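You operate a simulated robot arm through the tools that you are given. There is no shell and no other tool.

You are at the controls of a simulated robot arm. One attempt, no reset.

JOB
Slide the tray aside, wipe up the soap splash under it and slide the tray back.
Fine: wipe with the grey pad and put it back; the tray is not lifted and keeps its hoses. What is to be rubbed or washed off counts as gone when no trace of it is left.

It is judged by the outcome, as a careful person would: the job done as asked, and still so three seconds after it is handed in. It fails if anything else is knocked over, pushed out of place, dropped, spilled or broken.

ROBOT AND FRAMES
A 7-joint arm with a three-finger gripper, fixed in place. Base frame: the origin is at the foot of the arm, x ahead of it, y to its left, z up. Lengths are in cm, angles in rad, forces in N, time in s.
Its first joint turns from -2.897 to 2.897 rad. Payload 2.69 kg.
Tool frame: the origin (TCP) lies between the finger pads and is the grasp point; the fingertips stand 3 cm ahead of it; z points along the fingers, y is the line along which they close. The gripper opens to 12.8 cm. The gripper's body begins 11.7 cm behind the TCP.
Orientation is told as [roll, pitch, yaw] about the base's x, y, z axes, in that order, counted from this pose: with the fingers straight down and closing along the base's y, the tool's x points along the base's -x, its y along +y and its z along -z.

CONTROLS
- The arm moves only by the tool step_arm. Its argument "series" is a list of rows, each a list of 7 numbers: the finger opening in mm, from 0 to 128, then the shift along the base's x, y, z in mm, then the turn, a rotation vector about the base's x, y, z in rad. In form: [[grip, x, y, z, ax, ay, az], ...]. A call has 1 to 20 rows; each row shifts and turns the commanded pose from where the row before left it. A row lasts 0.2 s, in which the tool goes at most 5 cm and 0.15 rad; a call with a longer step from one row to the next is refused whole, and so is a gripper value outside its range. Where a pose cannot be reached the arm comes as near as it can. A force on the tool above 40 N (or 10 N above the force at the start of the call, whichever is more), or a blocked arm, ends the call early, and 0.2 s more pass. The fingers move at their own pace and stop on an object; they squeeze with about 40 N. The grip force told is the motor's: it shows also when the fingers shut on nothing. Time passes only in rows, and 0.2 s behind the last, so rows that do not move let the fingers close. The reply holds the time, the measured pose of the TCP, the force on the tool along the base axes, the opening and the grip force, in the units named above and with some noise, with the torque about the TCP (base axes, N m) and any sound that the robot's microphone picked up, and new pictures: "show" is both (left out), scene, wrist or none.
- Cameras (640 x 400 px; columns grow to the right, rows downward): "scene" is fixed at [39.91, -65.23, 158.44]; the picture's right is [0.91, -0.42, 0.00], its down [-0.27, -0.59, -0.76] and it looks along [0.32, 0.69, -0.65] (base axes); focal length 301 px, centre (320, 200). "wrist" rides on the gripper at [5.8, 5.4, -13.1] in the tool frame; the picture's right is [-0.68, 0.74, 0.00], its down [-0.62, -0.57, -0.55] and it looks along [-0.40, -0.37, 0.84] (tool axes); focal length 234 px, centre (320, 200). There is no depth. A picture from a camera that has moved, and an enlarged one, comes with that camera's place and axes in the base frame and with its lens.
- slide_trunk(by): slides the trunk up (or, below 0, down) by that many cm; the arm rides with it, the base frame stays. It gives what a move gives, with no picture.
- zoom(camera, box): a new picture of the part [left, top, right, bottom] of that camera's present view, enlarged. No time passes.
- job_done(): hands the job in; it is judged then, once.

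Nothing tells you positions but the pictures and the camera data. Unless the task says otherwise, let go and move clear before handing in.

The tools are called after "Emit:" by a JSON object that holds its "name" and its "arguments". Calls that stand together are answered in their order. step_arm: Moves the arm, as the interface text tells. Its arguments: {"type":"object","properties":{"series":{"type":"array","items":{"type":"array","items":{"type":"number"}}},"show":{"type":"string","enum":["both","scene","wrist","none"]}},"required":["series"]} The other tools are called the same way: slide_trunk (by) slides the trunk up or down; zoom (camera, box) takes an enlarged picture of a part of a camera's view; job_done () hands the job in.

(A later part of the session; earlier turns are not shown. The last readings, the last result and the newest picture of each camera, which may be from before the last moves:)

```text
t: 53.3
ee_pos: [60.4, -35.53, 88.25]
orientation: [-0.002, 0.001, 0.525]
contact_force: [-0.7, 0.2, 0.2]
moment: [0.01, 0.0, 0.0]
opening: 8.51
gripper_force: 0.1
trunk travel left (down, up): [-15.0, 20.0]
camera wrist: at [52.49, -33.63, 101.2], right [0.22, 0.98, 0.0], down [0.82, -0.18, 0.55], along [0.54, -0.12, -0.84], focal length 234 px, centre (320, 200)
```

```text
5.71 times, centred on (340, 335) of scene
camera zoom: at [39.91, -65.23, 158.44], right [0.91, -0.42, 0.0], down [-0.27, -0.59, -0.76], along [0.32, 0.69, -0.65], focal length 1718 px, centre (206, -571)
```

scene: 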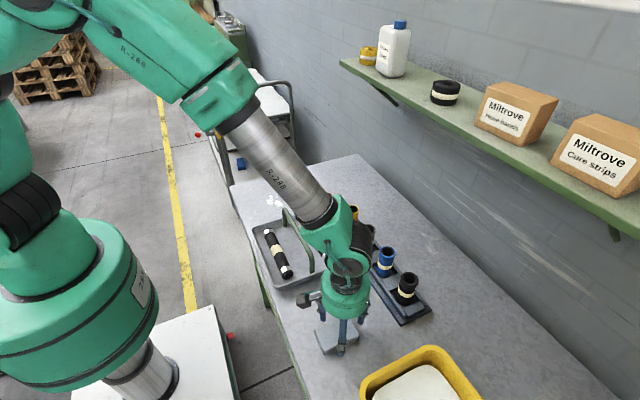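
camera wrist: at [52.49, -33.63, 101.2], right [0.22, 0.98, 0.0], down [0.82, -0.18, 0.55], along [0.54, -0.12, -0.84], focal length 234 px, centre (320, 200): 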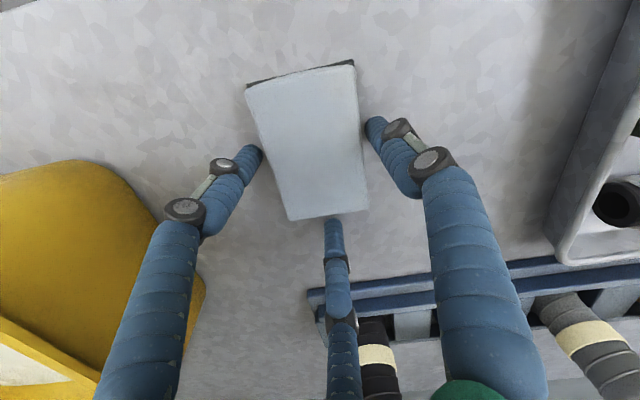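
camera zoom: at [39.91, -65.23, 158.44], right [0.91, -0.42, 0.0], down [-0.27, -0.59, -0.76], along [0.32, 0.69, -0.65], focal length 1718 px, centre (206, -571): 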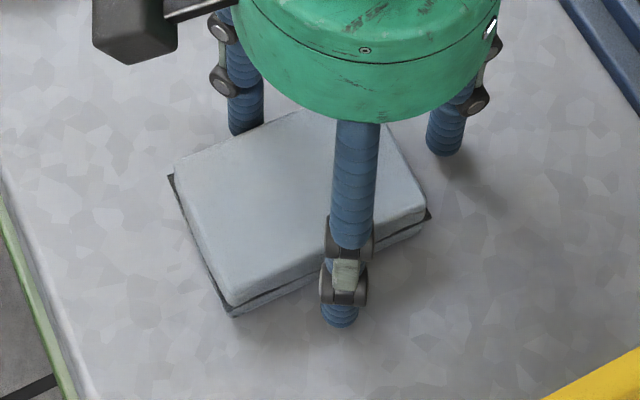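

No table contact and the fingers are almost at the pad. Continuing to close.

Emit:
{"name": "step_arm", "arguments": {"series": [[82, 0, 0, 0, 0, 0, 0], [79, 0, 0, 0, 0, 0, 0], [76, 0, 0, 0, 0, 0, 0], [76, 0, 0, 0, 0, 0, 0]], "show": "none"}}

Emit:
{"name": "zoom", "arguments": {"camera": "wrist", "box": [230, 60, 410, 260]}}

Emit:
{"name": "zoom", "arguments": {"camera": "scene", "box": [290, 300, 390, 370]}}

```text
t: 54.3
ee_pos: [60.3, -35.39, 88.2]
orientation: [-0.003, -0.002, 0.524]
contact_force: [-0.6, 0.0, 0.1]
moment: [0.03, 0.0, -0.02]
opening: 7.63
gripper_force: 0.3
trunk travel left (down, up): [-15.0, 20.0]
```

```text
2.00 times, centred on (320, 160) of wrist
camera zoom: at [52.49, -33.63, 101.2], right [0.22, 0.98, 0.0], down [0.82, -0.18, 0.55], along [0.54, -0.12, -0.84], focal length 468 px, centre (320, 280)
```

zoom: 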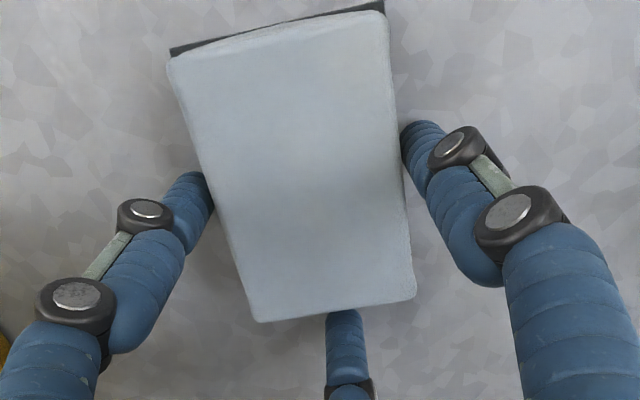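

```text
5.71 times, centred on (340, 335) of scene
camera zoom: at [39.91, -65.23, 158.44], right [0.91, -0.42, 0.0], down [-0.27, -0.59, -0.76], along [0.32, 0.69, -0.65], focal length 1718 px, centre (206, -571)
```

zoom: 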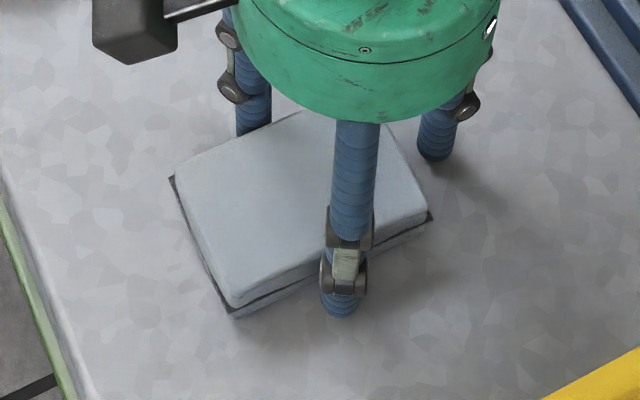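

Two fingers are now at the long sides. I'll keep closing until they grip.

Emit:
{"name": "step_arm", "arguments": {"series": [[73, 0, 0, 0, 0, 0, 0], [70, 0, 0, 0, 0, 0, 0], [67, 0, 0, 0, 0, 0, 0], [67, 0, 0, 0, 0, 0, 0]], "show": "none"}}

Emit:
{"name": "zoom", "arguments": {"camera": "wrist", "box": [230, 60, 410, 260]}}

Emit:
{"name": "zoom", "arguments": {"camera": "scene", "box": [290, 300, 390, 370]}}

```text
t: 55.3
ee_pos: [60.34, -35.46, 88.11]
orientation: [-0.002, -0.002, 0.526]
contact_force: [-1.6, -0.8, 3.5]
moment: [0.03, 0.16, 0.0]
opening: 7.17
gripper_force: 40.5
trunk travel left (down, up): [-15.0, 20.0]
```

```text
2.00 times, centred on (320, 160) of wrist
camera zoom: at [52.48, -33.63, 101.22], right [0.22, 0.98, 0.0], down [0.82, -0.18, 0.55], along [0.54, -0.12, -0.83], focal length 468 px, centre (320, 280)
```

zoom: 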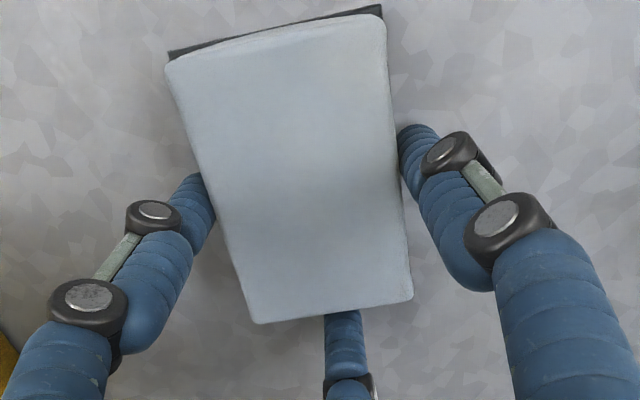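

```text
5.71 times, centred on (340, 335) of scene
camera zoom: at [39.91, -65.23, 158.44], right [0.91, -0.42, 0.0], down [-0.27, -0.59, -0.76], along [0.32, 0.69, -0.65], focal length 1718 px, centre (206, -571)
```

zoom: 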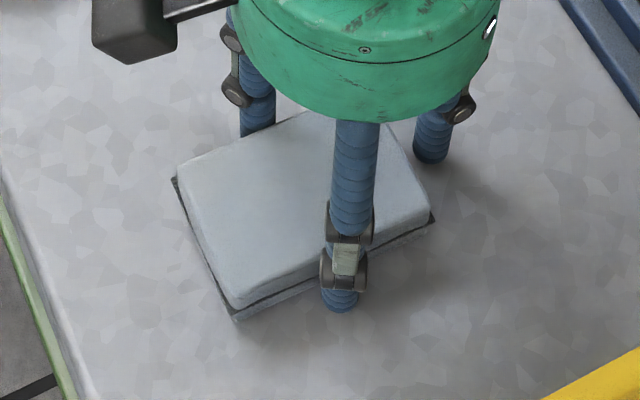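

The pad is gripped at 7.2 cm with 40 N. I'll test with a small lift.

Emit:
{"name": "step_arm", "arguments": {"series": [[60, 0, 0, 2, 0, 0, 0], [60, 0, 0, 4, 0, 0, 0], [60, 0, 0, 7, 0, 0, 0], [60, 0, 0, 7, 0, 0, 0]], "show": "both"}}

Emit:
{"name": "zoom", "arguments": {"camera": "wrist", "box": [230, 60, 410, 260]}}

Emit:
{"name": "zoom", "arguments": {"camera": "scene", "box": [290, 300, 390, 370]}}

```text
t: 56.3
ee_pos: [60.23, -35.42, 90.1]
orientation: [-0.001, 0.0, 0.525]
contact_force: [0.4, -0.3, -2.3]
moment: [-0.01, -0.04, 0.02]
opening: 7.16
gripper_force: 40.4
trunk travel left (down, up): [-15.0, 20.0]
camera wrist: at [52.49, -33.62, 103.18], right [0.22, 0.98, 0.0], down [0.82, -0.18, 0.55], along [0.54, -0.12, -0.84], focal length 234 px, centre (320, 200)
```

scene: 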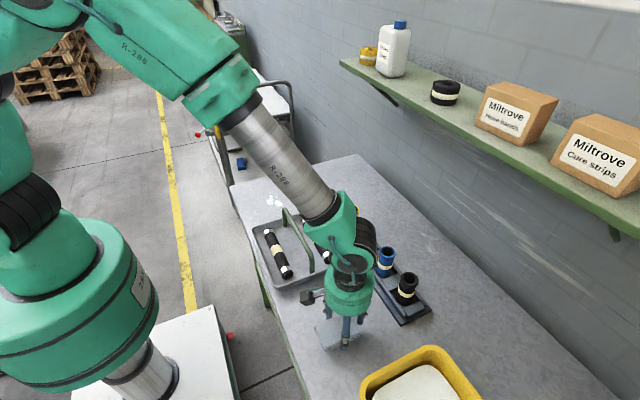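
wrist: 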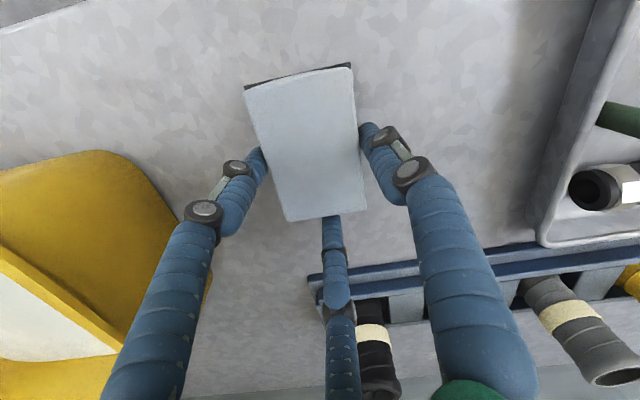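

```text
2.00 times, centred on (320, 160) of wrist
camera zoom: at [52.49, -33.62, 103.18], right [0.22, 0.98, 0.0], down [0.82, -0.18, 0.55], along [0.54, -0.12, -0.84], focal length 468 px, centre (320, 280)
```

zoom: 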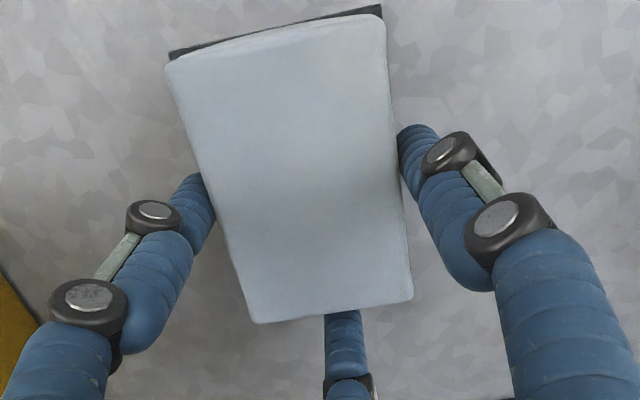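

```text
5.71 times, centred on (340, 335) of scene
camera zoom: at [39.91, -65.23, 158.44], right [0.91, -0.42, 0.0], down [-0.27, -0.59, -0.76], along [0.32, 0.69, -0.65], focal length 1718 px, centre (206, -571)
```

zoom: 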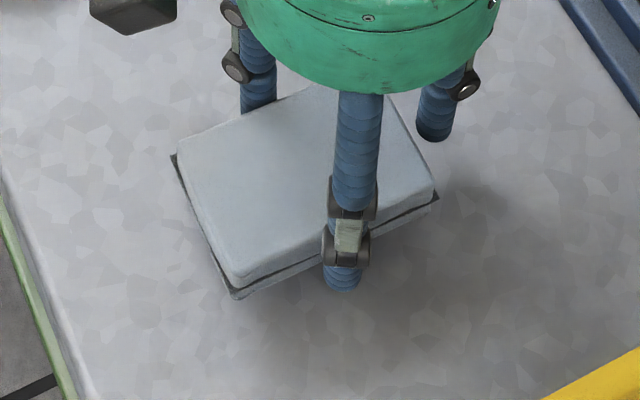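

The pad lifts securely. Before carrying it over, let me look at the whole splash from the fixed camera.

Emit:
{"name": "zoom", "arguments": {"camera": "scene", "box": [240, 165, 320, 225]}}

```text
6.67 times, centred on (280, 195) of scene
camera zoom: at [39.91, -65.23, 158.44], right [0.91, -0.42, 0.0], down [-0.27, -0.59, -0.76], along [0.32, 0.69, -0.65], focal length 2004 px, centre (587, 233)
```

zoom: 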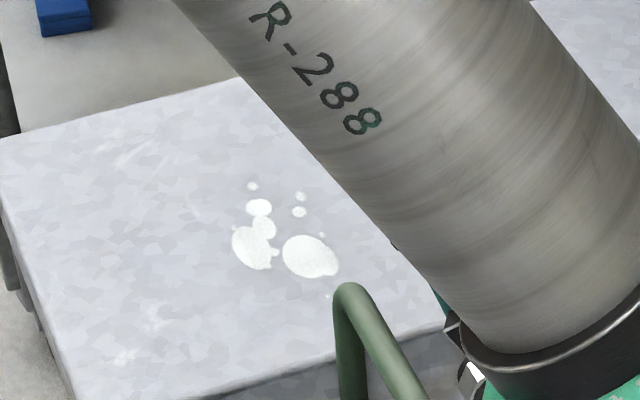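

The splash spans roughly x 58–63, y 15–27. I'll lift the pad high over the tray handle and carry it to just beyond the far side of the splash.

Emit:
{"name": "step_arm", "arguments": {"series": [[60, 0, 0, 20, 0, 0, 0], [60, 0, 0, 30, 0, 0, 0], [60, 0, 0, 30, 0, 0, 0], [60, 0, 0, 30, 0, 0, 0], [60, 0, 0, 30, 0, 0, 0], [60, 0, 15, 10, 0, 0, 0], [60, 0, 25, 0, 0, 0, 0], [60, 0, 30, 0, 0, 0, 0], [60, 0, 30, 0, 0, 0, 0], [60, 0, 30, 0, 0, 0, 0]], "show": "none"}}

Emit:
{"name": "step_arm", "arguments": {"series": [[60, 1, 30, 0, 0, 0, 0], [60, 1, 30, 0, 0, 0, 0], [60, 1, 30, 0, 0, 0, 0], [60, 1, 30, 0, 0, 0, 0], [60, 1, 30, 0, 0, 0, 0], [60, 1, 30, 0, 0, 0, 0], [60, 1, 30, 0, 0, 0, 0], [60, 1, 30, 0, 0, 0, 0], [60, 1, 30, 0, 0, 0, 0], [60, 1, 30, 0, 0, 0, 0], [60, 1, 30, 0, 0, 0, 0], [60, 1, 30, 0, 0, 0, 0], [60, 1, 30, 0, 0, 0, 0], [60, 1, 30, 0, 0, 0, 0], [60, 1, 30, 0, 0, 0, 0], [60, 1, 30, 0, 0, 0, 0], [60, 0, 25, 0, 0, 0, 0], [60, 0, 15, 0, 0, 0, 0], [60, 0, 0, 0, 0, 0, 0]], "show": "both"}}

```text
t: 58.5
ee_pos: [60.39, -22.32, 105.04]
orientation: [-0.001, 0.001, 0.526]
contact_force: [0.2, -0.8, -0.6]
moment: [0.03, -0.02, 0.01]
opening: 7.18
gripper_force: 39.8
trunk travel left (down, up): [-15.0, 20.0]
```

```text
t: 62.5
ee_pos: [61.85, 29.62, 105.06]
orientation: [-0.001, 0.001, 0.525]
contact_force: [-1.0, -0.7, -0.8]
moment: [0.02, -0.01, -0.01]
opening: 7.2
gripper_force: 39.6
trunk travel left (down, up): [-15.0, 20.0]
camera wrist: at [54.06, 31.44, 118.22], right [0.22, 0.98, 0.0], down [0.82, -0.18, 0.55], along [0.54, -0.12, -0.84], focal length 234 px, centre (320, 200)
```

scene: 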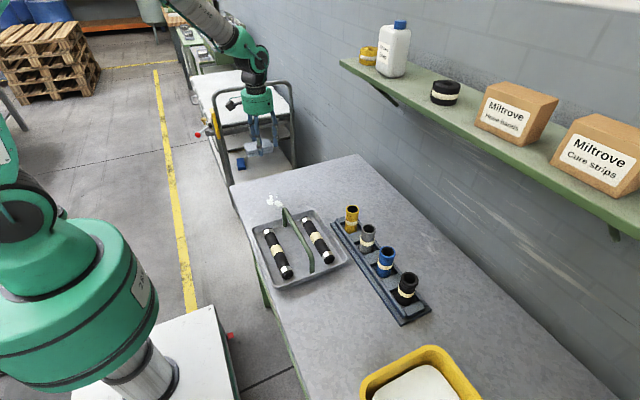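
wrist: 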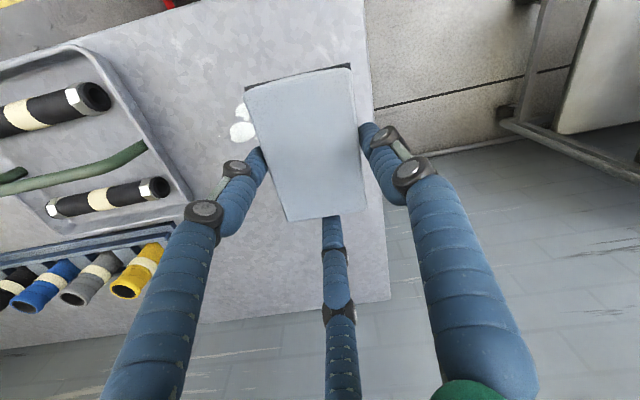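

Emit:
{"name": "zoom", "arguments": {"camera": "wrist", "box": [150, 30, 350, 200]}}

Emit:
{"name": "zoom", "arguments": {"camera": "scene", "box": [230, 155, 330, 225]}}

```text
2.35 times, centred on (250, 115) of wrist
camera zoom: at [54.06, 31.44, 118.22], right [0.22, 0.98, 0.0], down [0.82, -0.18, 0.55], along [0.54, -0.12, -0.84], focal length 551 px, centre (485, 400)
```

zoom: 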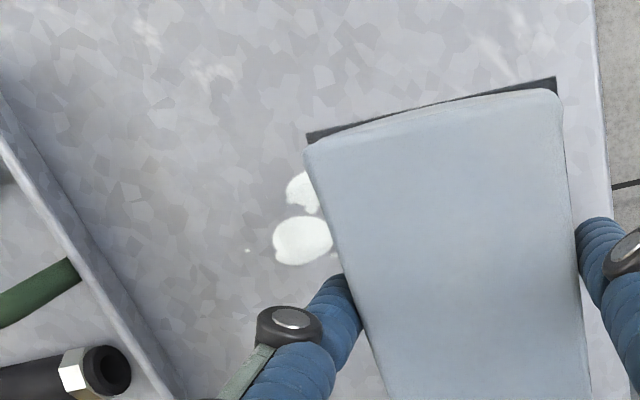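

```text
5.71 times, centred on (280, 190) of scene
camera zoom: at [39.91, -65.23, 158.44], right [0.91, -0.42, 0.0], down [-0.27, -0.59, -0.76], along [0.32, 0.69, -0.65], focal length 1718 px, centre (549, 257)
```

zoom: 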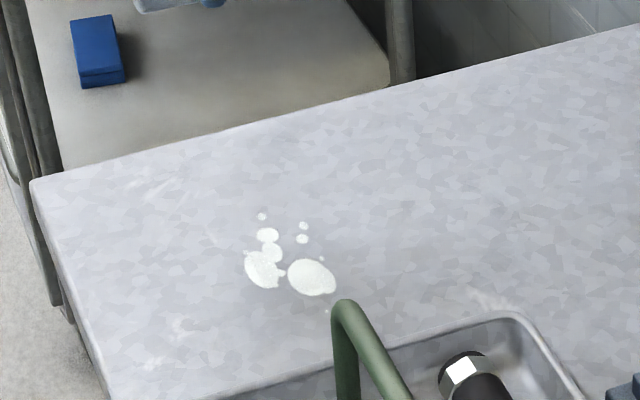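

A tiny droplet also lies near (61.6, 14.8), so I'll wipe down to y≈12. Now lowering the pad beyond the far side of the splash.

Emit:
{"name": "step_arm", "arguments": {"series": [[60, 0, 0, -20, 0, 0, 0], [60, 0, 0, -30, 0, 0, 0], [60, 0, 0, -30, 0, 0, 0], [60, 0, 0, -30, 0, 0, 0], [60, 0, 0, -25, 0, 0, 0], [60, 0, 0, -15, 0, 0, 0], [60, 0, 0, -10, 0, 0, 0], [60, 0, 0, -4, 0, 0, 0], [60, 0, 0, 0, 0, 0, 0]], "show": "none"}}

Emit:
{"name": "step_arm", "arguments": {"series": [[60, 0, 0, -1.5, 0, 0, 0], [60, 0, 0, 0, 0, 0, 0]], "show": "both"}}

Emit:
{"name": "zoom", "arguments": {"camera": "scene", "box": [230, 135, 330, 215]}}

```text
t: 64.5
ee_pos: [62.0, 29.61, 88.64]
orientation: [0.0, -0.001, 0.525]
contact_force: [-1.1, 1.0, 0.3]
moment: [-0.02, 0.02, 0.01]
opening: 7.15
gripper_force: 40.1
trunk travel left (down, up): [-15.0, 20.0]
```

```text
t: 65.1
ee_pos: [61.89, 29.53, 88.5]
orientation: [-0.003, 0.0, 0.525]
contact_force: [0.4, 0.5, 0.0]
moment: [-0.03, -0.02, -0.06]
opening: 7.18
gripper_force: 40.1
trunk travel left (down, up): [-15.0, 20.0]
camera wrist: at [54.02, 31.39, 101.65], right [0.22, 0.98, 0.0], down [0.82, -0.18, 0.55], along [0.54, -0.12, -0.84], focal length 234 px, centre (320, 200)
```

scene: 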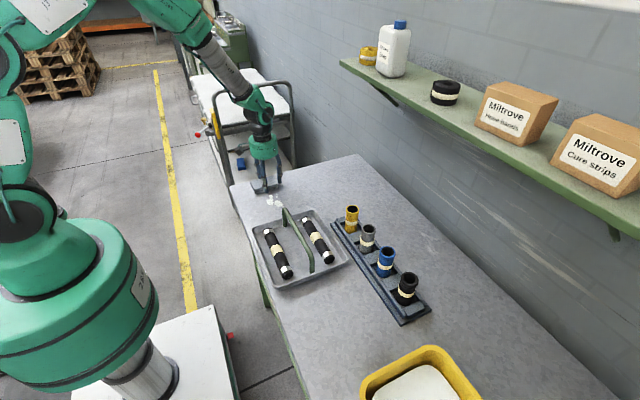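
wrist: 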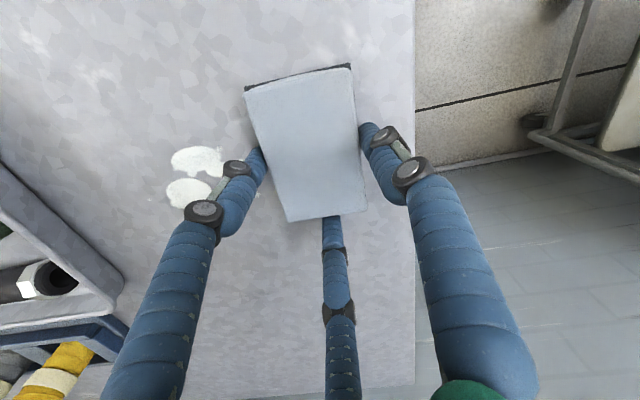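

```text
5.00 times, centred on (280, 175) of scene
camera zoom: at [39.91, -65.23, 158.44], right [0.91, -0.42, 0.0], down [-0.27, -0.59, -0.76], along [0.32, 0.69, -0.65], focal length 1503 px, centre (520, 325)
```

zoom: 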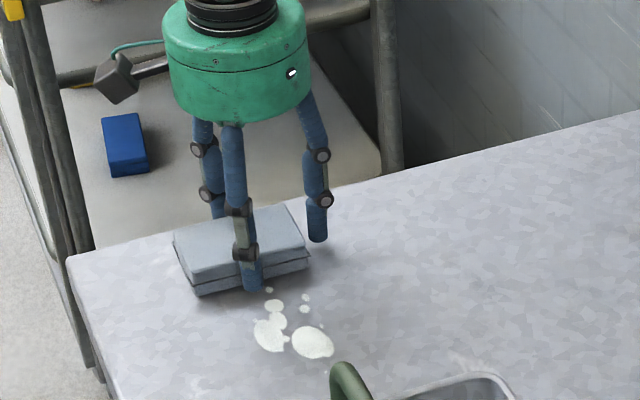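

The pad lines up with the splash in x (55.4–64.2 vs 58–63). Lowering the last bit until it presses lightly on the table.

Emit:
{"name": "step_arm", "arguments": {"series": [[60, 0, 0, -1, 0, 0, 0], [60, 0, 0, -1, 0, 0, 0], [60, 0, 0, 0, 0, 0, 0]], "show": "none"}}

Emit:
{"name": "step_arm", "arguments": {"series": [[60, 0, 0, -1, 0, 0, 0], [60, 0, 0, 0, 0, 0, 0]], "show": "none"}}

```text
t: 65.9
ee_pos: [62.02, 29.59, 88.42]
orientation: [-0.003, 0.0, 0.526]
contact_force: [-0.5, 0.2, -1.0]
moment: [0.03, 0.03, -0.01]
opening: 7.19
gripper_force: 40.3
trunk travel left (down, up): [-15.0, 20.0]
```

```text
t: 66.5
ee_pos: [61.93, 29.55, 88.32]
orientation: [-0.002, 0.0, 0.524]
contact_force: [0.3, 0.7, -0.3]
moment: [-0.01, -0.03, 0.02]
opening: 7.19
gripper_force: 40.1
trunk travel left (down, up): [-15.0, 20.0]
```

Emit:
{"name": "step_arm", "arguments": {"series": [[60, 0, 0, -1, 0, 0, 0], [60, 0, 0, 0, 0, 0, 0]], "show": "none"}}

Emit:
{"name": "step_arm", "arguments": {"series": [[60, 0, 0, -1, 0, 0, 0], [60, 0, 0, 0, 0, 0, 0]], "show": "none"}}

```text
t: 67.1
ee_pos: [61.93, 29.56, 88.31]
orientation: [-0.003, 0.001, 0.526]
contact_force: [0.7, 0.1, -0.4]
moment: [0.01, -0.01, 0.02]
opening: 7.18
gripper_force: 39.7
trunk travel left (down, up): [-15.0, 20.0]
```

```text
t: 67.7
ee_pos: [61.92, 29.67, 88.09]
orientation: [-0.004, -0.002, 0.525]
contact_force: [-1.2, -1.9, 6.1]
moment: [-0.06, 0.19, 0.04]
opening: 7.16
gripper_force: 40.1
trunk travel left (down, up): [-15.0, 20.0]
```

Contact at 6 N. I'll press slightly more and start the first stroke toward −y, slowly.

Emit:
{"name": "step_arm", "arguments": {"series": [[60, 0, 0, -0.6, 0, 0, 0], [60, 0, -4, 0, 0, 0, 0], [60, 0, -8, 0, 0, 0, 0], [60, 0, -8, 0, 0, 0, 0]], "show": "wrist"}}

Emit:
{"name": "zoom", "arguments": {"camera": "scene", "box": [230, 135, 330, 215]}}

```text
t: 68.7
ee_pos: [61.94, 27.61, 88.21]
orientation: [-0.003, -0.002, 0.525]
contact_force: [1.2, 3.3, 15.5]
moment: [0.15, 0.27, -0.08]
opening: 7.16
gripper_force: 39.6
trunk travel left (down, up): [-15.0, 20.0]
camera wrist: at [54.04, 29.37, 101.21], right [0.22, 0.98, 0.0], down [0.81, -0.18, 0.55], along [0.54, -0.12, -0.83], focal length 234 px, centre (320, 200)
```

wrist: 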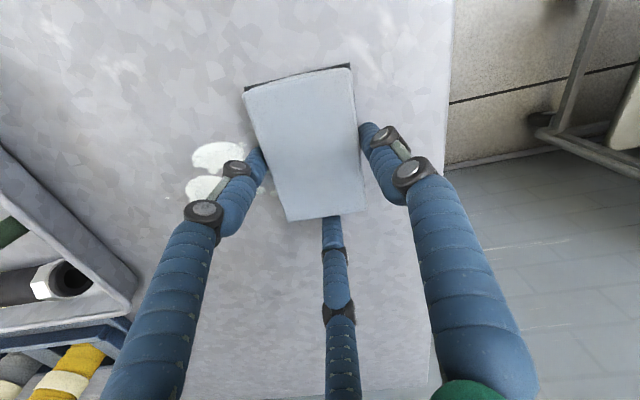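

```text
5.00 times, centred on (280, 175) of scene
camera zoom: at [39.91, -65.23, 158.44], right [0.91, -0.42, 0.0], down [-0.27, -0.59, -0.76], along [0.32, 0.69, -0.65], focal length 1503 px, centre (520, 325)
```

zoom: 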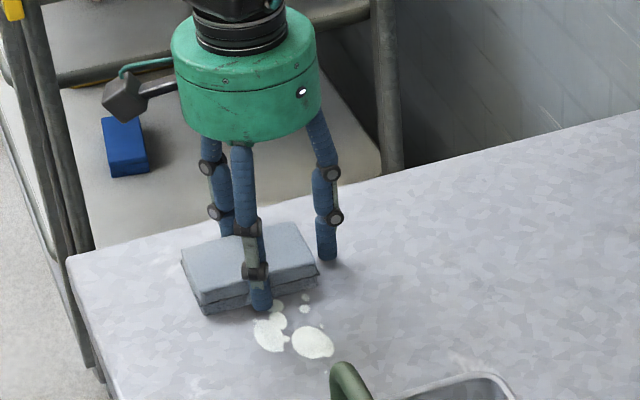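

Drag is modest (3 N) with 15 N pressure. Continuing the stroke across the splash.

Emit:
{"name": "step_arm", "arguments": {"series": [[60, 0, -6, 0, 0, 0, 0], [60, 0, -9, 0, 0, 0, 0], [60, 0, -9, 0, 0, 0, 0], [60, 0, -9, 0, 0, 0, 0], [60, 0, -9, 0, 0, 0, 0], [60, 0, -9, 0, 0, 0, 0], [60, 0, -9, 0, 0, 0, 0], [60, 0, 0, 0, 0, 0, 0]], "show": "wrist"}}

Emit:
{"name": "zoom", "arguments": {"camera": "scene", "box": [230, 135, 330, 215]}}

```text
t: 70.5
ee_pos: [61.84, 21.6, 88.13]
orientation: [-0.001, -0.002, 0.526]
contact_force: [0.9, 9.6, 29.3]
moment: [0.27, 0.62, -0.22]
opening: 7.21
gripper_force: 40.1
trunk travel left (down, up): [-15.0, 20.0]
camera wrist: at [53.94, 23.37, 101.17], right [0.22, 0.98, 0.0], down [0.81, -0.18, 0.55], along [0.54, -0.12, -0.83], focal length 234 px, centre (320, 200)
```

wrist: 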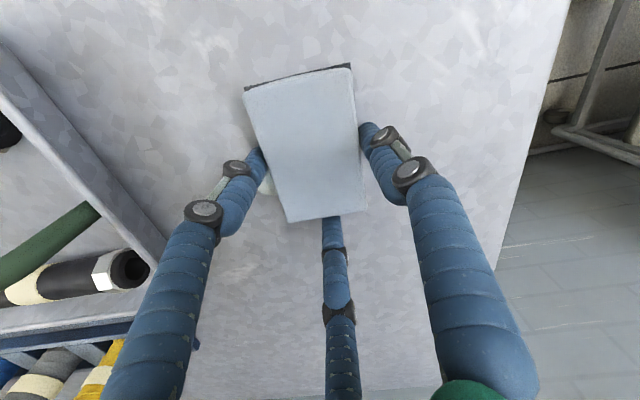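

```text
5.00 times, centred on (280, 175) of scene
camera zoom: at [39.91, -65.23, 158.44], right [0.91, -0.42, 0.0], down [-0.27, -0.59, -0.76], along [0.32, 0.69, -0.65], focal length 1503 px, centre (520, 325)
```

zoom: 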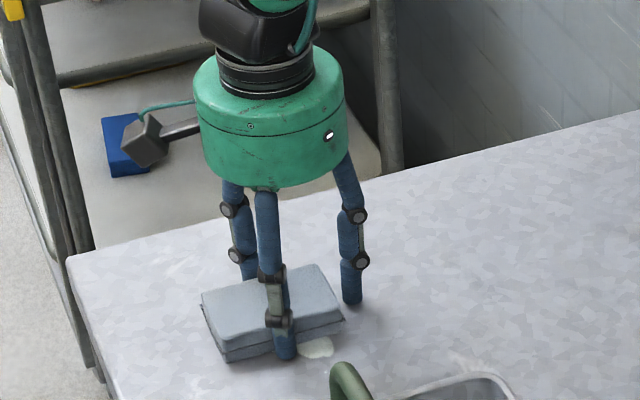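

The splash is vanishing under the pad, but pressure climbed to 29 N, so I'll ease up about 1 mm and continue.

Emit:
{"name": "step_arm", "arguments": {"series": [[60, 0, 0, 0.5, 0, 0, 0], [60, 0, 0, 0.5, 0, 0, 0]], "show": "none"}}

Emit:
{"name": "step_arm", "arguments": {"series": [[60, 0, -6, 0.1, 0, 0, 0], [60, 0, -9, 0.1, 0, 0, 0], [60, 0, -9, 0.1, 0, 0, 0], [60, 0, -9, 0.1, 0, 0, 0], [60, 0, -9, 0.1, 0, 0, 0], [60, 0, -9, 0.1, 0, 0, 0], [60, 0, -9, 0.1, 0, 0, 0], [60, 0, -5, 0, 0, 0, 0]], "show": "wrist"}}

Emit:
{"name": "zoom", "arguments": {"camera": "scene", "box": [230, 135, 330, 215]}}

```text
t: 71.1
ee_pos: [61.94, 21.67, 88.12]
orientation: [-0.001, 0.001, 0.526]
contact_force: [0.6, 6.4, 20.0]
moment: [0.25, 0.27, -0.12]
opening: 7.18
gripper_force: 40.3
trunk travel left (down, up): [-15.0, 20.0]
```

```text
t: 72.9
ee_pos: [61.97, 15.11, 88.21]
orientation: [-0.003, 0.0, 0.527]
contact_force: [-0.2, -0.6, -1.0]
moment: [0.01, -0.03, 0.01]
opening: 7.2
gripper_force: 40.2
trunk travel left (down, up): [-15.0, 20.0]
camera wrist: at [54.05, 16.87, 101.28], right [0.22, 0.98, 0.0], down [0.82, -0.18, 0.55], along [0.54, -0.12, -0.84], focal length 234 px, centre (320, 200)
```

wrist: 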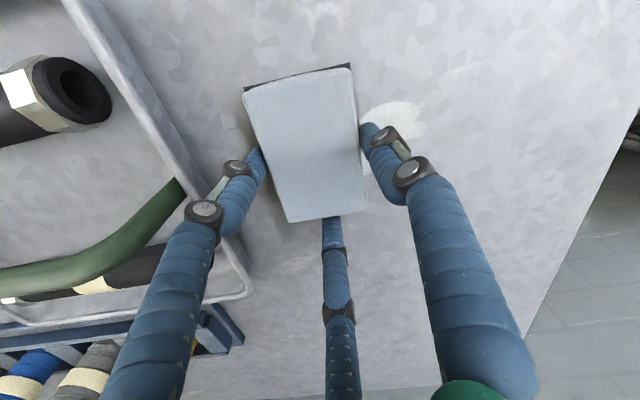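

```text
5.00 times, centred on (280, 175) of scene
camera zoom: at [39.91, -65.23, 158.44], right [0.91, -0.42, 0.0], down [-0.27, -0.59, -0.76], along [0.32, 0.69, -0.65], focal length 1503 px, centre (520, 325)
```

zoom: 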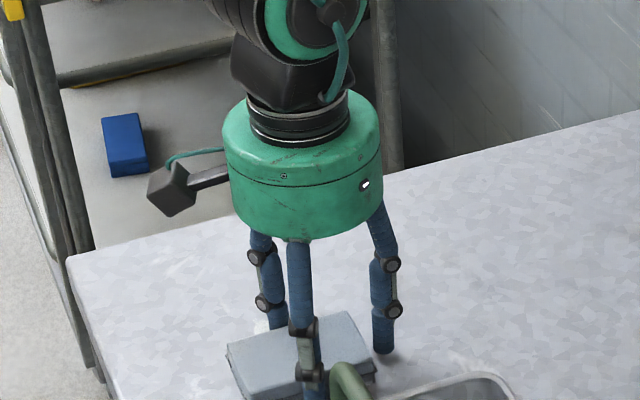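

The first pass left a fainter blob behind the pad and I lost pressure near the end. I'll press down again and stroke back in +y, adjusting pressure as I go.

Emit:
{"name": "step_arm", "arguments": {"series": [[60, 0, 0, -0.8, 0, 0, 0], [60, 0, 0, -0.8, 0, 0, 0], [60, 0, 0, 0, 0, 0, 0]], "show": "none"}}

```text
t: 73.7
ee_pos: [61.83, 15.25, 88.03]
orientation: [-0.001, -0.002, 0.524]
contact_force: [-2.5, -1.4, 7.0]
moment: [-0.1, 0.41, 0.01]
opening: 7.2
gripper_force: 39.8
trunk travel left (down, up): [-15.0, 20.0]
```

The contact torque shows the pad touching mainly at its −x edge. I'll tilt the hand by a tiny angle to make it flat, press to about 15 N and stroke +y.

Emit:
{"name": "step_arm", "arguments": {"series": [[60, 0, 0, 0, 0, 0.006, 0], [60, 0, 0, -0.7, 0, 0, 0], [60, 0, 0, 0, 0, 0, 0]], "show": "none"}}

```text
t: 74.5
ee_pos: [61.98, 15.12, 88.09]
orientation: [0.001, 0.002, 0.525]
contact_force: [-0.1, 0.8, 16.2]
moment: [-0.04, 0.13, -0.01]
opening: 7.18
gripper_force: 40.2
trunk travel left (down, up): [-15.0, 20.0]
```

Now the pressure is even (16 N, centred). Stroking +y.

Emit:
{"name": "step_arm", "arguments": {"series": [[60, 0, 4, 0, 0, 0, 0], [60, 0, 8, 0, 0, 0, 0], [60, 0, 8, 0, 0, 0, 0], [60, 0, 8, 0, 0, 0, 0], [60, 0, 8, 0, 0, 0, 0]], "show": "none"}}

```text
t: 75.7
ee_pos: [61.88, 18.69, 88.06]
orientation: [0.002, 0.003, 0.525]
contact_force: [-0.9, -10.3, 30.7]
moment: [-0.39, 0.68, 0.24]
opening: 7.18
gripper_force: 40.1
trunk travel left (down, up): [-15.0, 20.0]
```

Emit:
{"name": "step_arm", "arguments": {"series": [[60, 0, 0, 0.8, 0, 0, 0], [60, 0, 8, 0.1, 0, 0, 0], [60, 0, 8, 0.1, 0, 0, 0], [60, 0, 8, 0.1, 0, 0, 0], [60, 0, 8, 0.0, 0, 0, 0]], "show": "none"}}

```text
t: 76.9
ee_pos: [61.89, 21.96, 87.92]
orientation: [0.001, 0.005, 0.525]
contact_force: [-1.6, -0.1, 4.1]
moment: [0.09, -0.04, 0.06]
opening: 7.19
gripper_force: 40.2
trunk travel left (down, up): [-15.0, 20.0]
```

Emit:
{"name": "step_arm", "arguments": {"series": [[60, 0, 0, -0.8, 0, 0, 0], [60, 0, 6, 0, 0, 0, 0], [60, 0, 8, 0, 0, 0, 0], [60, 0, 8, 0, 0, 0, 0]], "show": "wrist"}}

Emit:
{"name": "zoom", "arguments": {"camera": "scene", "box": [230, 135, 330, 215]}}

```text
t: 77.9
ee_pos: [61.9, 24.05, 88.16]
orientation: [0.001, 0.004, 0.524]
contact_force: [0.1, -2.2, 9.9]
moment: [-0.08, 0.27, 0.11]
opening: 7.17
gripper_force: 39.7
trunk travel left (down, up): [-15.0, 20.0]
camera wrist: at [54.11, 25.86, 101.16], right [0.22, 0.98, 0.0], down [0.82, -0.18, 0.55], along [0.53, -0.12, -0.84], focal length 234 px, centre (320, 200)
```

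wrist: 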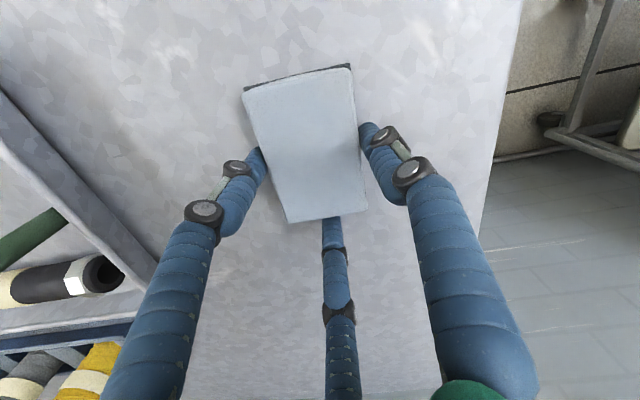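

```text
5.00 times, centred on (280, 175) of scene
camera zoom: at [39.91, -65.23, 158.44], right [0.91, -0.42, 0.0], down [-0.27, -0.59, -0.76], along [0.32, 0.69, -0.65], focal length 1503 px, centre (520, 325)
```

zoom: 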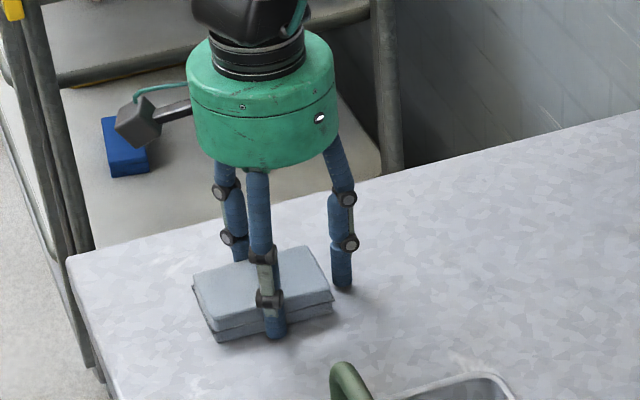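

The area the pad has passed is clean. Continuing to the far end of the stroke.

Emit:
{"name": "step_arm", "arguments": {"series": [[60, 0, 4, -0.3, 0, 0, 0], [60, 0, 8, 0, 0, 0, 0], [60, 0, 8, 0, 0, 0, 0], [60, 0, 8, 0, 0, 0, 0], [60, 0, 8, 0, 0, 0, 0], [60, 0, 8, 0, 0, 0, 0], [60, 0, 6, 0, 0, 0, 0]], "show": "wrist"}}

Emit:
{"name": "zoom", "arguments": {"camera": "scene", "box": [230, 135, 330, 215]}}

Emit:
{"name": "zoom", "arguments": {"camera": "wrist", "box": [80, 40, 380, 240]}}

```text
t: 79.5
ee_pos: [61.82, 29.11, 88.07]
orientation: [0.002, 0.004, 0.525]
contact_force: [0.0, -6.4, 16.4]
moment: [-0.17, 0.33, 0.13]
opening: 7.17
gripper_force: 40.5
trunk travel left (down, up): [-15.0, 20.0]
camera wrist: at [54.1, 30.85, 101.14], right [0.22, 0.98, 0.0], down [0.82, -0.18, 0.55], along [0.53, -0.12, -0.84], focal length 234 px, centre (320, 200)
```

wrist: 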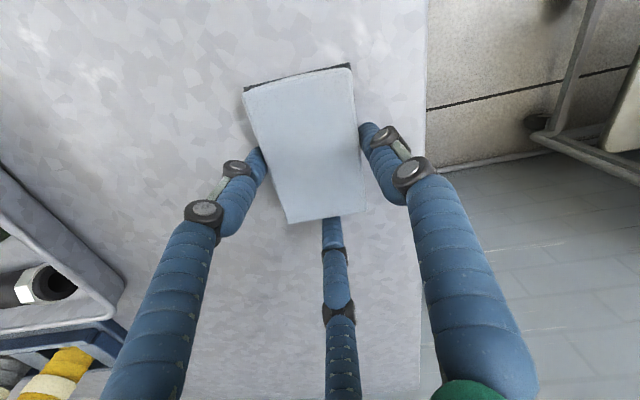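

```text
5.00 times, centred on (280, 175) of scene
camera zoom: at [39.91, -65.23, 158.44], right [0.91, -0.42, 0.0], down [-0.27, -0.59, -0.76], along [0.32, 0.69, -0.65], focal length 1503 px, centre (520, 325)
```

zoom: 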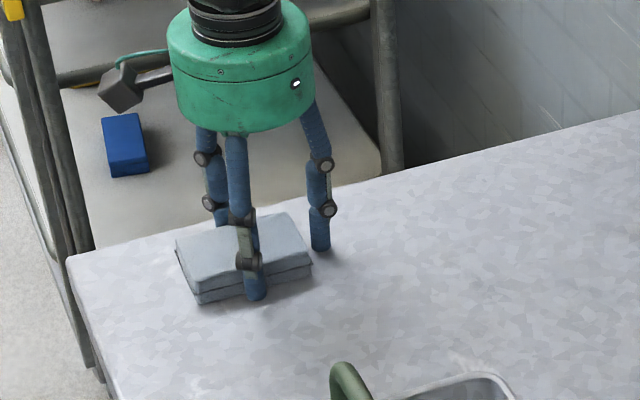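

```text
2.00 times, centred on (230, 140) of wrist
camera zoom: at [54.1, 30.85, 101.14], right [0.22, 0.98, 0.0], down [0.82, -0.18, 0.55], along [0.53, -0.12, -0.84], focal length 468 px, centre (500, 320)
```

zoom: 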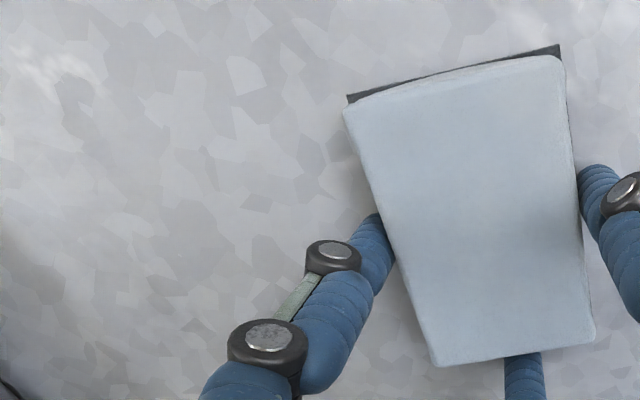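

The splash seems gone. I'll look very closely for traces, since even faint residue counts.

Emit:
{"name": "zoom", "arguments": {"camera": "scene", "box": [255, 180, 303, 212]}}

Emit:
{"name": "zoom", "arguments": {"camera": "wrist", "box": [100, 90, 260, 190]}}

Emit:
{"name": "zoom", "arguments": {"camera": "wrist", "box": [180, 190, 340, 290]}}

```text
12.50 times, centred on (279, 196) of scene
camera zoom: at [39.91, -65.23, 158.44], right [0.91, -0.42, 0.0], down [-0.27, -0.59, -0.76], along [0.32, 0.69, -0.65], focal length 3757 px, centre (832, 250)
```

zoom: 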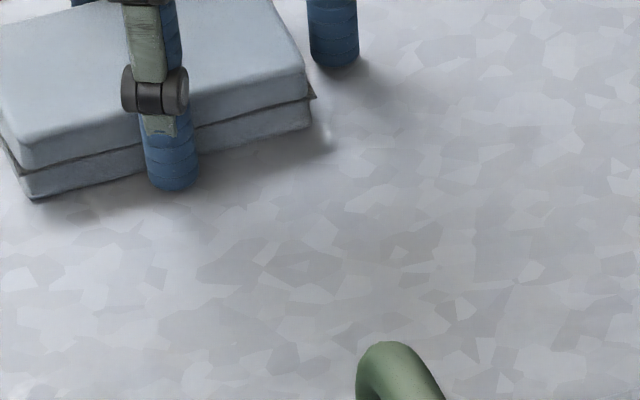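

```text
4.00 times, centred on (180, 140) of wrist
camera zoom: at [54.1, 30.85, 101.14], right [0.22, 0.98, 0.0], down [0.82, -0.18, 0.55], along [0.53, -0.12, -0.84], focal length 937 px, centre (880, 440)
```

zoom: 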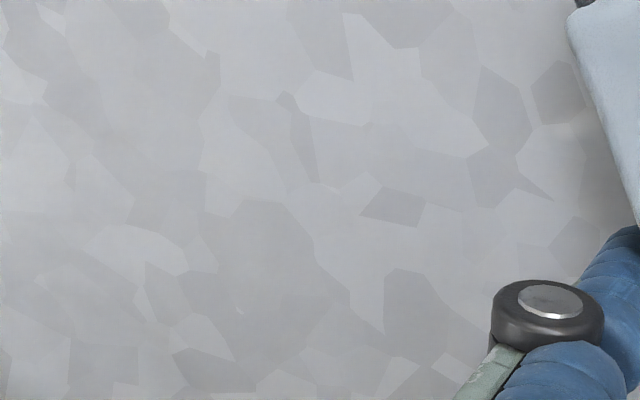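

```text
4.00 times, centred on (260, 240) of wrist
camera zoom: at [54.1, 30.85, 101.14], right [0.22, 0.98, 0.0], down [0.82, -0.18, 0.55], along [0.53, -0.12, -0.84], focal length 937 px, centre (560, 40)
```

zoom: 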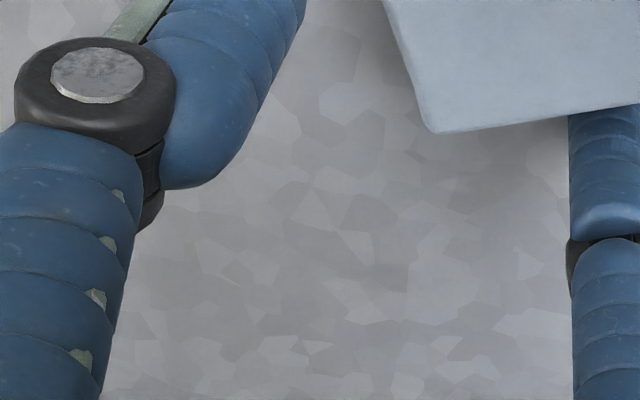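

It looks clean, but one droplet's spot is still under the pad, so I'll do another full pass back with a small x offset for certainty.

Emit:
{"name": "step_arm", "arguments": {"series": [[60, 5, 0, 0.2, 0, 0, 0], [60, 0, -6, 0.1, 0, 0, 0], [60, 0, -8, 0.1, 0, 0, 0], [60, 0, -8, 0.1, 0, 0, 0], [60, 0, -8, 0.1, 0, 0, 0]], "show": "none"}}

```text
t: 80.7
ee_pos: [62.26, 25.93, 88.03]
orientation: [0.002, 0.006, 0.526]
contact_force: [-0.2, 0.5, 8.8]
moment: [0.15, 0.04, -0.05]
opening: 7.18
gripper_force: 39.9
trunk travel left (down, up): [-15.0, 20.0]
```

Emit:
{"name": "step_arm", "arguments": {"series": [[60, 0, 0, -0.4, 0, 0, 0], [60, 0, -8, 0, 0, 0, 0], [60, 0, -8, 0, 0, 0, 0], [60, 0, -8, 0, 0, 0, 0]], "show": "none"}}

```text
t: 81.7
ee_pos: [62.41, 23.85, 88.11]
orientation: [0.001, 0.004, 0.526]
contact_force: [0.6, 3.2, 13.5]
moment: [0.1, 0.33, -0.18]
opening: 7.16
gripper_force: 39.9
trunk travel left (down, up): [-15.0, 20.0]
```

Emit:
{"name": "step_arm", "arguments": {"series": [[60, 0, -8, 0, 0, 0, 0], [60, 0, -8, 0, 0, 0, 0], [60, 0, -8, 0, 0, 0, 0], [60, 0, -8, 0, 0, 0, 0]], "show": "none"}}

```text
t: 82.7
ee_pos: [62.34, 20.47, 87.93]
orientation: [0.003, 0.005, 0.526]
contact_force: [0.6, 2.9, 10.0]
moment: [0.08, 0.11, -0.05]
opening: 7.2
gripper_force: 40.0
trunk travel left (down, up): [-15.0, 20.0]
```

Emit:
{"name": "step_arm", "arguments": {"series": [[60, 0, -8, -0.2, 0, 0, 0], [60, 0, -8, 0, 0, 0, 0], [60, 0, -8, 0, 0, 0, 0]], "show": "none"}}

```text
t: 83.5
ee_pos: [62.33, 18.23, 88.06]
orientation: [0.003, 0.005, 0.526]
contact_force: [0.3, 1.1, 5.6]
moment: [0.06, 0.11, 0.02]
opening: 7.17
gripper_force: 40.0
trunk travel left (down, up): [-15.0, 20.0]
```

Emit:
{"name": "step_arm", "arguments": {"series": [[60, 0, 0, -0.7, 0, 0, 0], [60, 0, -8, 0, 0, 0, 0], [60, 0, -8, 0, 0, 0, 0], [60, 0, -8, 0, 0, 0, 0], [60, 0, -6, 0, 0, 0, 0]], "show": "both"}}

Emit:
{"name": "zoom", "arguments": {"camera": "wrist", "box": [300, 0, 540, 160]}}

Emit:
{"name": "zoom", "arguments": {"camera": "scene", "box": [245, 175, 305, 215]}}

```text
t: 84.7
ee_pos: [62.39, 15.28, 88.08]
orientation: [0.001, 0.003, 0.524]
contact_force: [0.8, 5.8, 17.1]
moment: [0.15, 0.38, -0.27]
opening: 7.18
gripper_force: 40.2
trunk travel left (down, up): [-15.0, 20.0]
camera wrist: at [54.57, 16.93, 101.1], right [0.22, 0.98, 0.0], down [0.82, -0.18, 0.55], along [0.53, -0.12, -0.84], focal length 234 px, centre (320, 200)
```

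scene: 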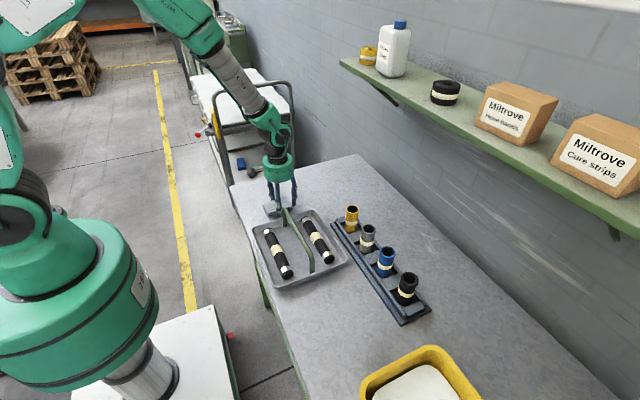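
wrist: 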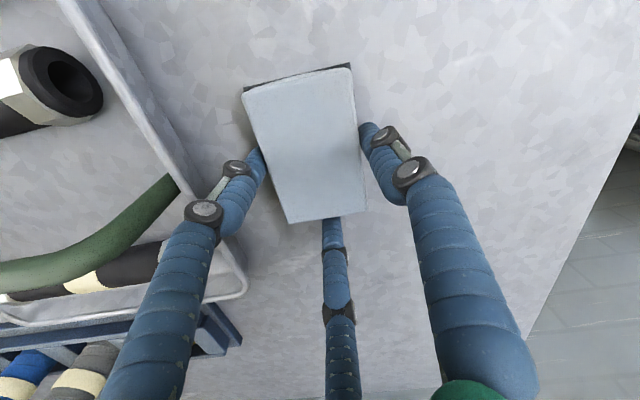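

```text
2.50 times, centred on (420, 80) of wrist
camera zoom: at [54.57, 16.93, 101.1], right [0.22, 0.98, 0.0], down [0.82, -0.18, 0.55], along [0.53, -0.12, -0.84], focal length 585 px, centre (70, 500)
```

zoom: 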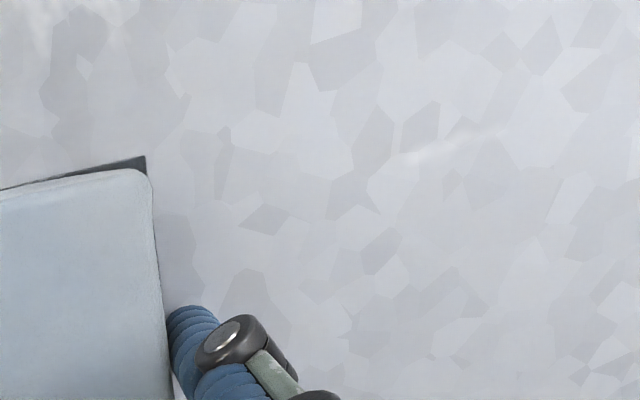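

```text
10.00 times, centred on (275, 195) of scene
camera zoom: at [39.91, -65.23, 158.44], right [0.91, -0.42, 0.0], down [-0.27, -0.59, -0.76], along [0.32, 0.69, -0.65], focal length 3006 px, centre (770, 250)
```

zoom: 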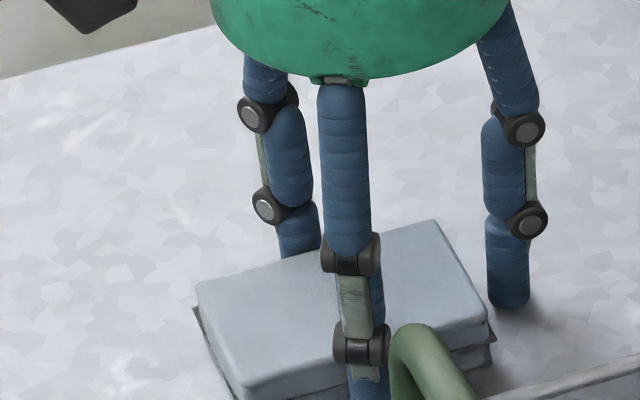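

The splash area is clean. A faint streak near (57, 26) looks like a table scratch, but I'll wipe over that side too to be sure.

Emit:
{"name": "step_arm", "arguments": {"series": [[60, -6, 0, 0.2, 0, 0, 0], [60, -10, 0, 0.2, 0, 0, 0], [60, -10, 0, 0, 0, 0, 0], [60, -8, 0, 0, 0, 0, 0], [60, -6, 4, 0, 0, 0, 0], [60, 0, 8, 0, 0, 0, 0]], "show": "none"}}

```text
t: 86.1
ee_pos: [58.29, 16.35, 88.01]
orientation: [0.003, 0.004, 0.526]
contact_force: [-0.9, -5.3, 17.9]
moment: [-0.13, 0.29, 0.09]
opening: 7.22
gripper_force: 40.1
trunk travel left (down, up): [-15.0, 20.0]
```

Emit:
{"name": "step_arm", "arguments": {"series": [[60, 0, 8, 0.1, 0, 0, 0], [60, 0, 8, 0.1, 0, 0, 0], [60, 0, 8, 0.1, 0, 0, 0], [60, 0, 8, 0.1, 0, 0, 0]], "show": "none"}}

```text
t: 87.1
ee_pos: [58.42, 19.58, 88.11]
orientation: [0.002, 0.005, 0.523]
contact_force: [-0.5, -4.8, 13.5]
moment: [-0.12, 0.36, 0.11]
opening: 7.18
gripper_force: 40.2
trunk travel left (down, up): [-15.0, 20.0]
```

Emit:
{"name": "step_arm", "arguments": {"series": [[60, 0, 8, 0, 0, 0, 0], [60, 0, 8, 0, 0, 0, 0], [60, 0, 8, 0, 0, 0, 0], [60, 0, 8, 0, 0, 0, 0]], "show": "none"}}

```text
t: 88.1
ee_pos: [58.36, 22.75, 87.9]
orientation: [0.002, 0.005, 0.524]
contact_force: [1.0, 0.2, -0.8]
moment: [-0.02, 0.0, 0.03]
opening: 7.2
gripper_force: 40.2
trunk travel left (down, up): [-15.0, 20.0]
```

Emit:
{"name": "step_arm", "arguments": {"series": [[60, 0, -4, -0.7, 0, 0, 0], [60, 0, -4, -0.4, 0, 0, 0], [60, 0, 4, 0, 0, 0, 0], [60, 0, 8, 0, 0, 0, 0]], "show": "none"}}

```text
t: 89.1
ee_pos: [58.52, 23.13, 87.99]
orientation: [0.002, 0.003, 0.524]
contact_force: [-0.1, -6.5, 17.5]
moment: [-0.26, 0.47, 0.23]
opening: 7.18
gripper_force: 40.2
trunk travel left (down, up): [-15.0, 20.0]
```

Emit:
{"name": "step_arm", "arguments": {"series": [[60, 0, 8, 0, 0, 0, 0], [60, 0, 8, 0, 0, 0, 0], [60, 0, 8, 0, 0, 0, 0], [60, 0, 8, 0, 0, 0, 0]], "show": "none"}}

```text
t: 90.1
ee_pos: [58.41, 26.28, 87.81]
orientation: [0.002, 0.004, 0.525]
contact_force: [0.7, -7.2, 21.4]
moment: [-0.21, 0.36, 0.16]
opening: 7.2
gripper_force: 40.3
trunk travel left (down, up): [-15.0, 20.0]
```

Emit:
{"name": "step_arm", "arguments": {"series": [[60, 0, 8, 0.1, 0, 0, 0], [60, 0, 8, 0.1, 0, 0, 0], [60, 0, 8, 0.1, 0, 0, 0], [60, 0, 6, 0.1, 0, 0, 0], [60, 0, 0, 20, 0, 0, 0], [60, 0, 0, 30, 0, 0, 0], [60, 0, 0, 40, 0, 0, 0], [60, 0, 0, 40, 0, 0, 0], [60, 0, 0, 40, 0, 0, 0]], "show": "both"}}

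Emit:
{"name": "zoom", "arguments": {"camera": "scene", "box": [240, 165, 320, 225]}}

Emit:
{"name": "zoom", "arguments": {"camera": "wrist", "box": [130, 20, 330, 180]}}

```text
t: 92.1
ee_pos: [58.44, 29.35, 104.9]
orientation: [0.001, 0.006, 0.525]
contact_force: [-0.4, -1.1, -0.6]
moment: [0.02, -0.02, 0.0]
opening: 7.2
gripper_force: 40.0
trunk travel left (down, up): [-15.0, 20.0]
camera wrist: at [50.49, 31.15, 118.01], right [0.22, 0.98, 0.0], down [0.82, -0.18, 0.54], along [0.53, -0.12, -0.84], focal length 234 px, centre (320, 200)
```

scene: 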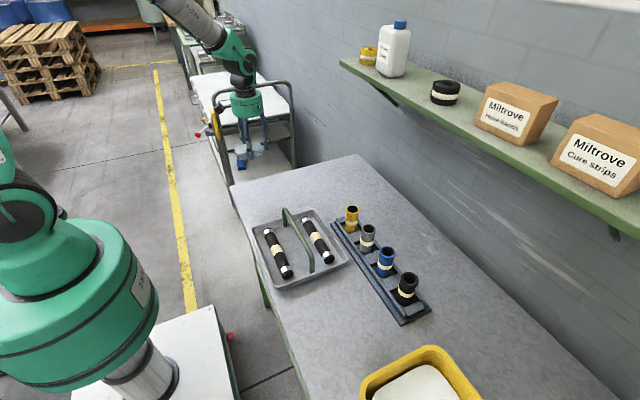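
wrist: 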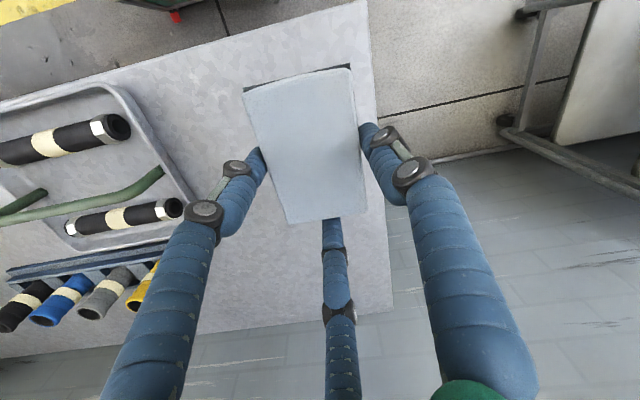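

```text
6.67 times, centred on (280, 195) of scene
camera zoom: at [39.91, -65.23, 158.44], right [0.91, -0.42, 0.0], down [-0.27, -0.59, -0.76], along [0.32, 0.69, -0.65], focal length 2004 px, centre (587, 233)
```

zoom: 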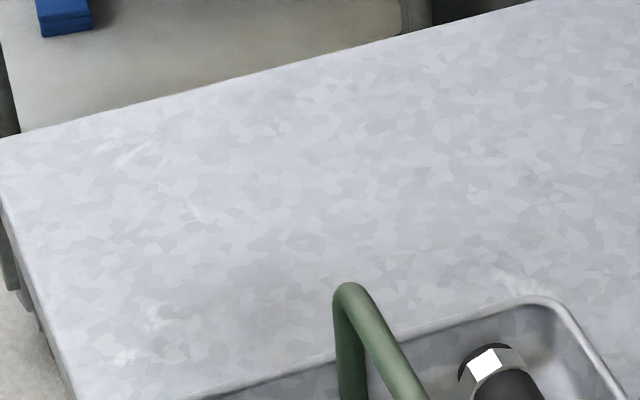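

```text
2.50 times, centred on (230, 100) of wrist
camera zoom: at [50.49, 31.15, 118.01], right [0.22, 0.98, 0.0], down [0.82, -0.18, 0.54], along [0.53, -0.12, -0.84], focal length 585 px, centre (545, 450)
```

zoom: 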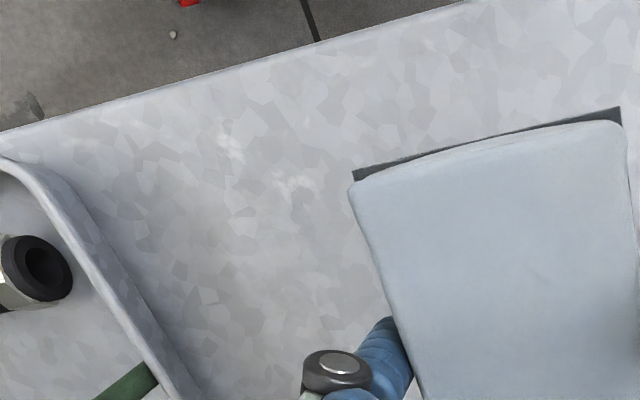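

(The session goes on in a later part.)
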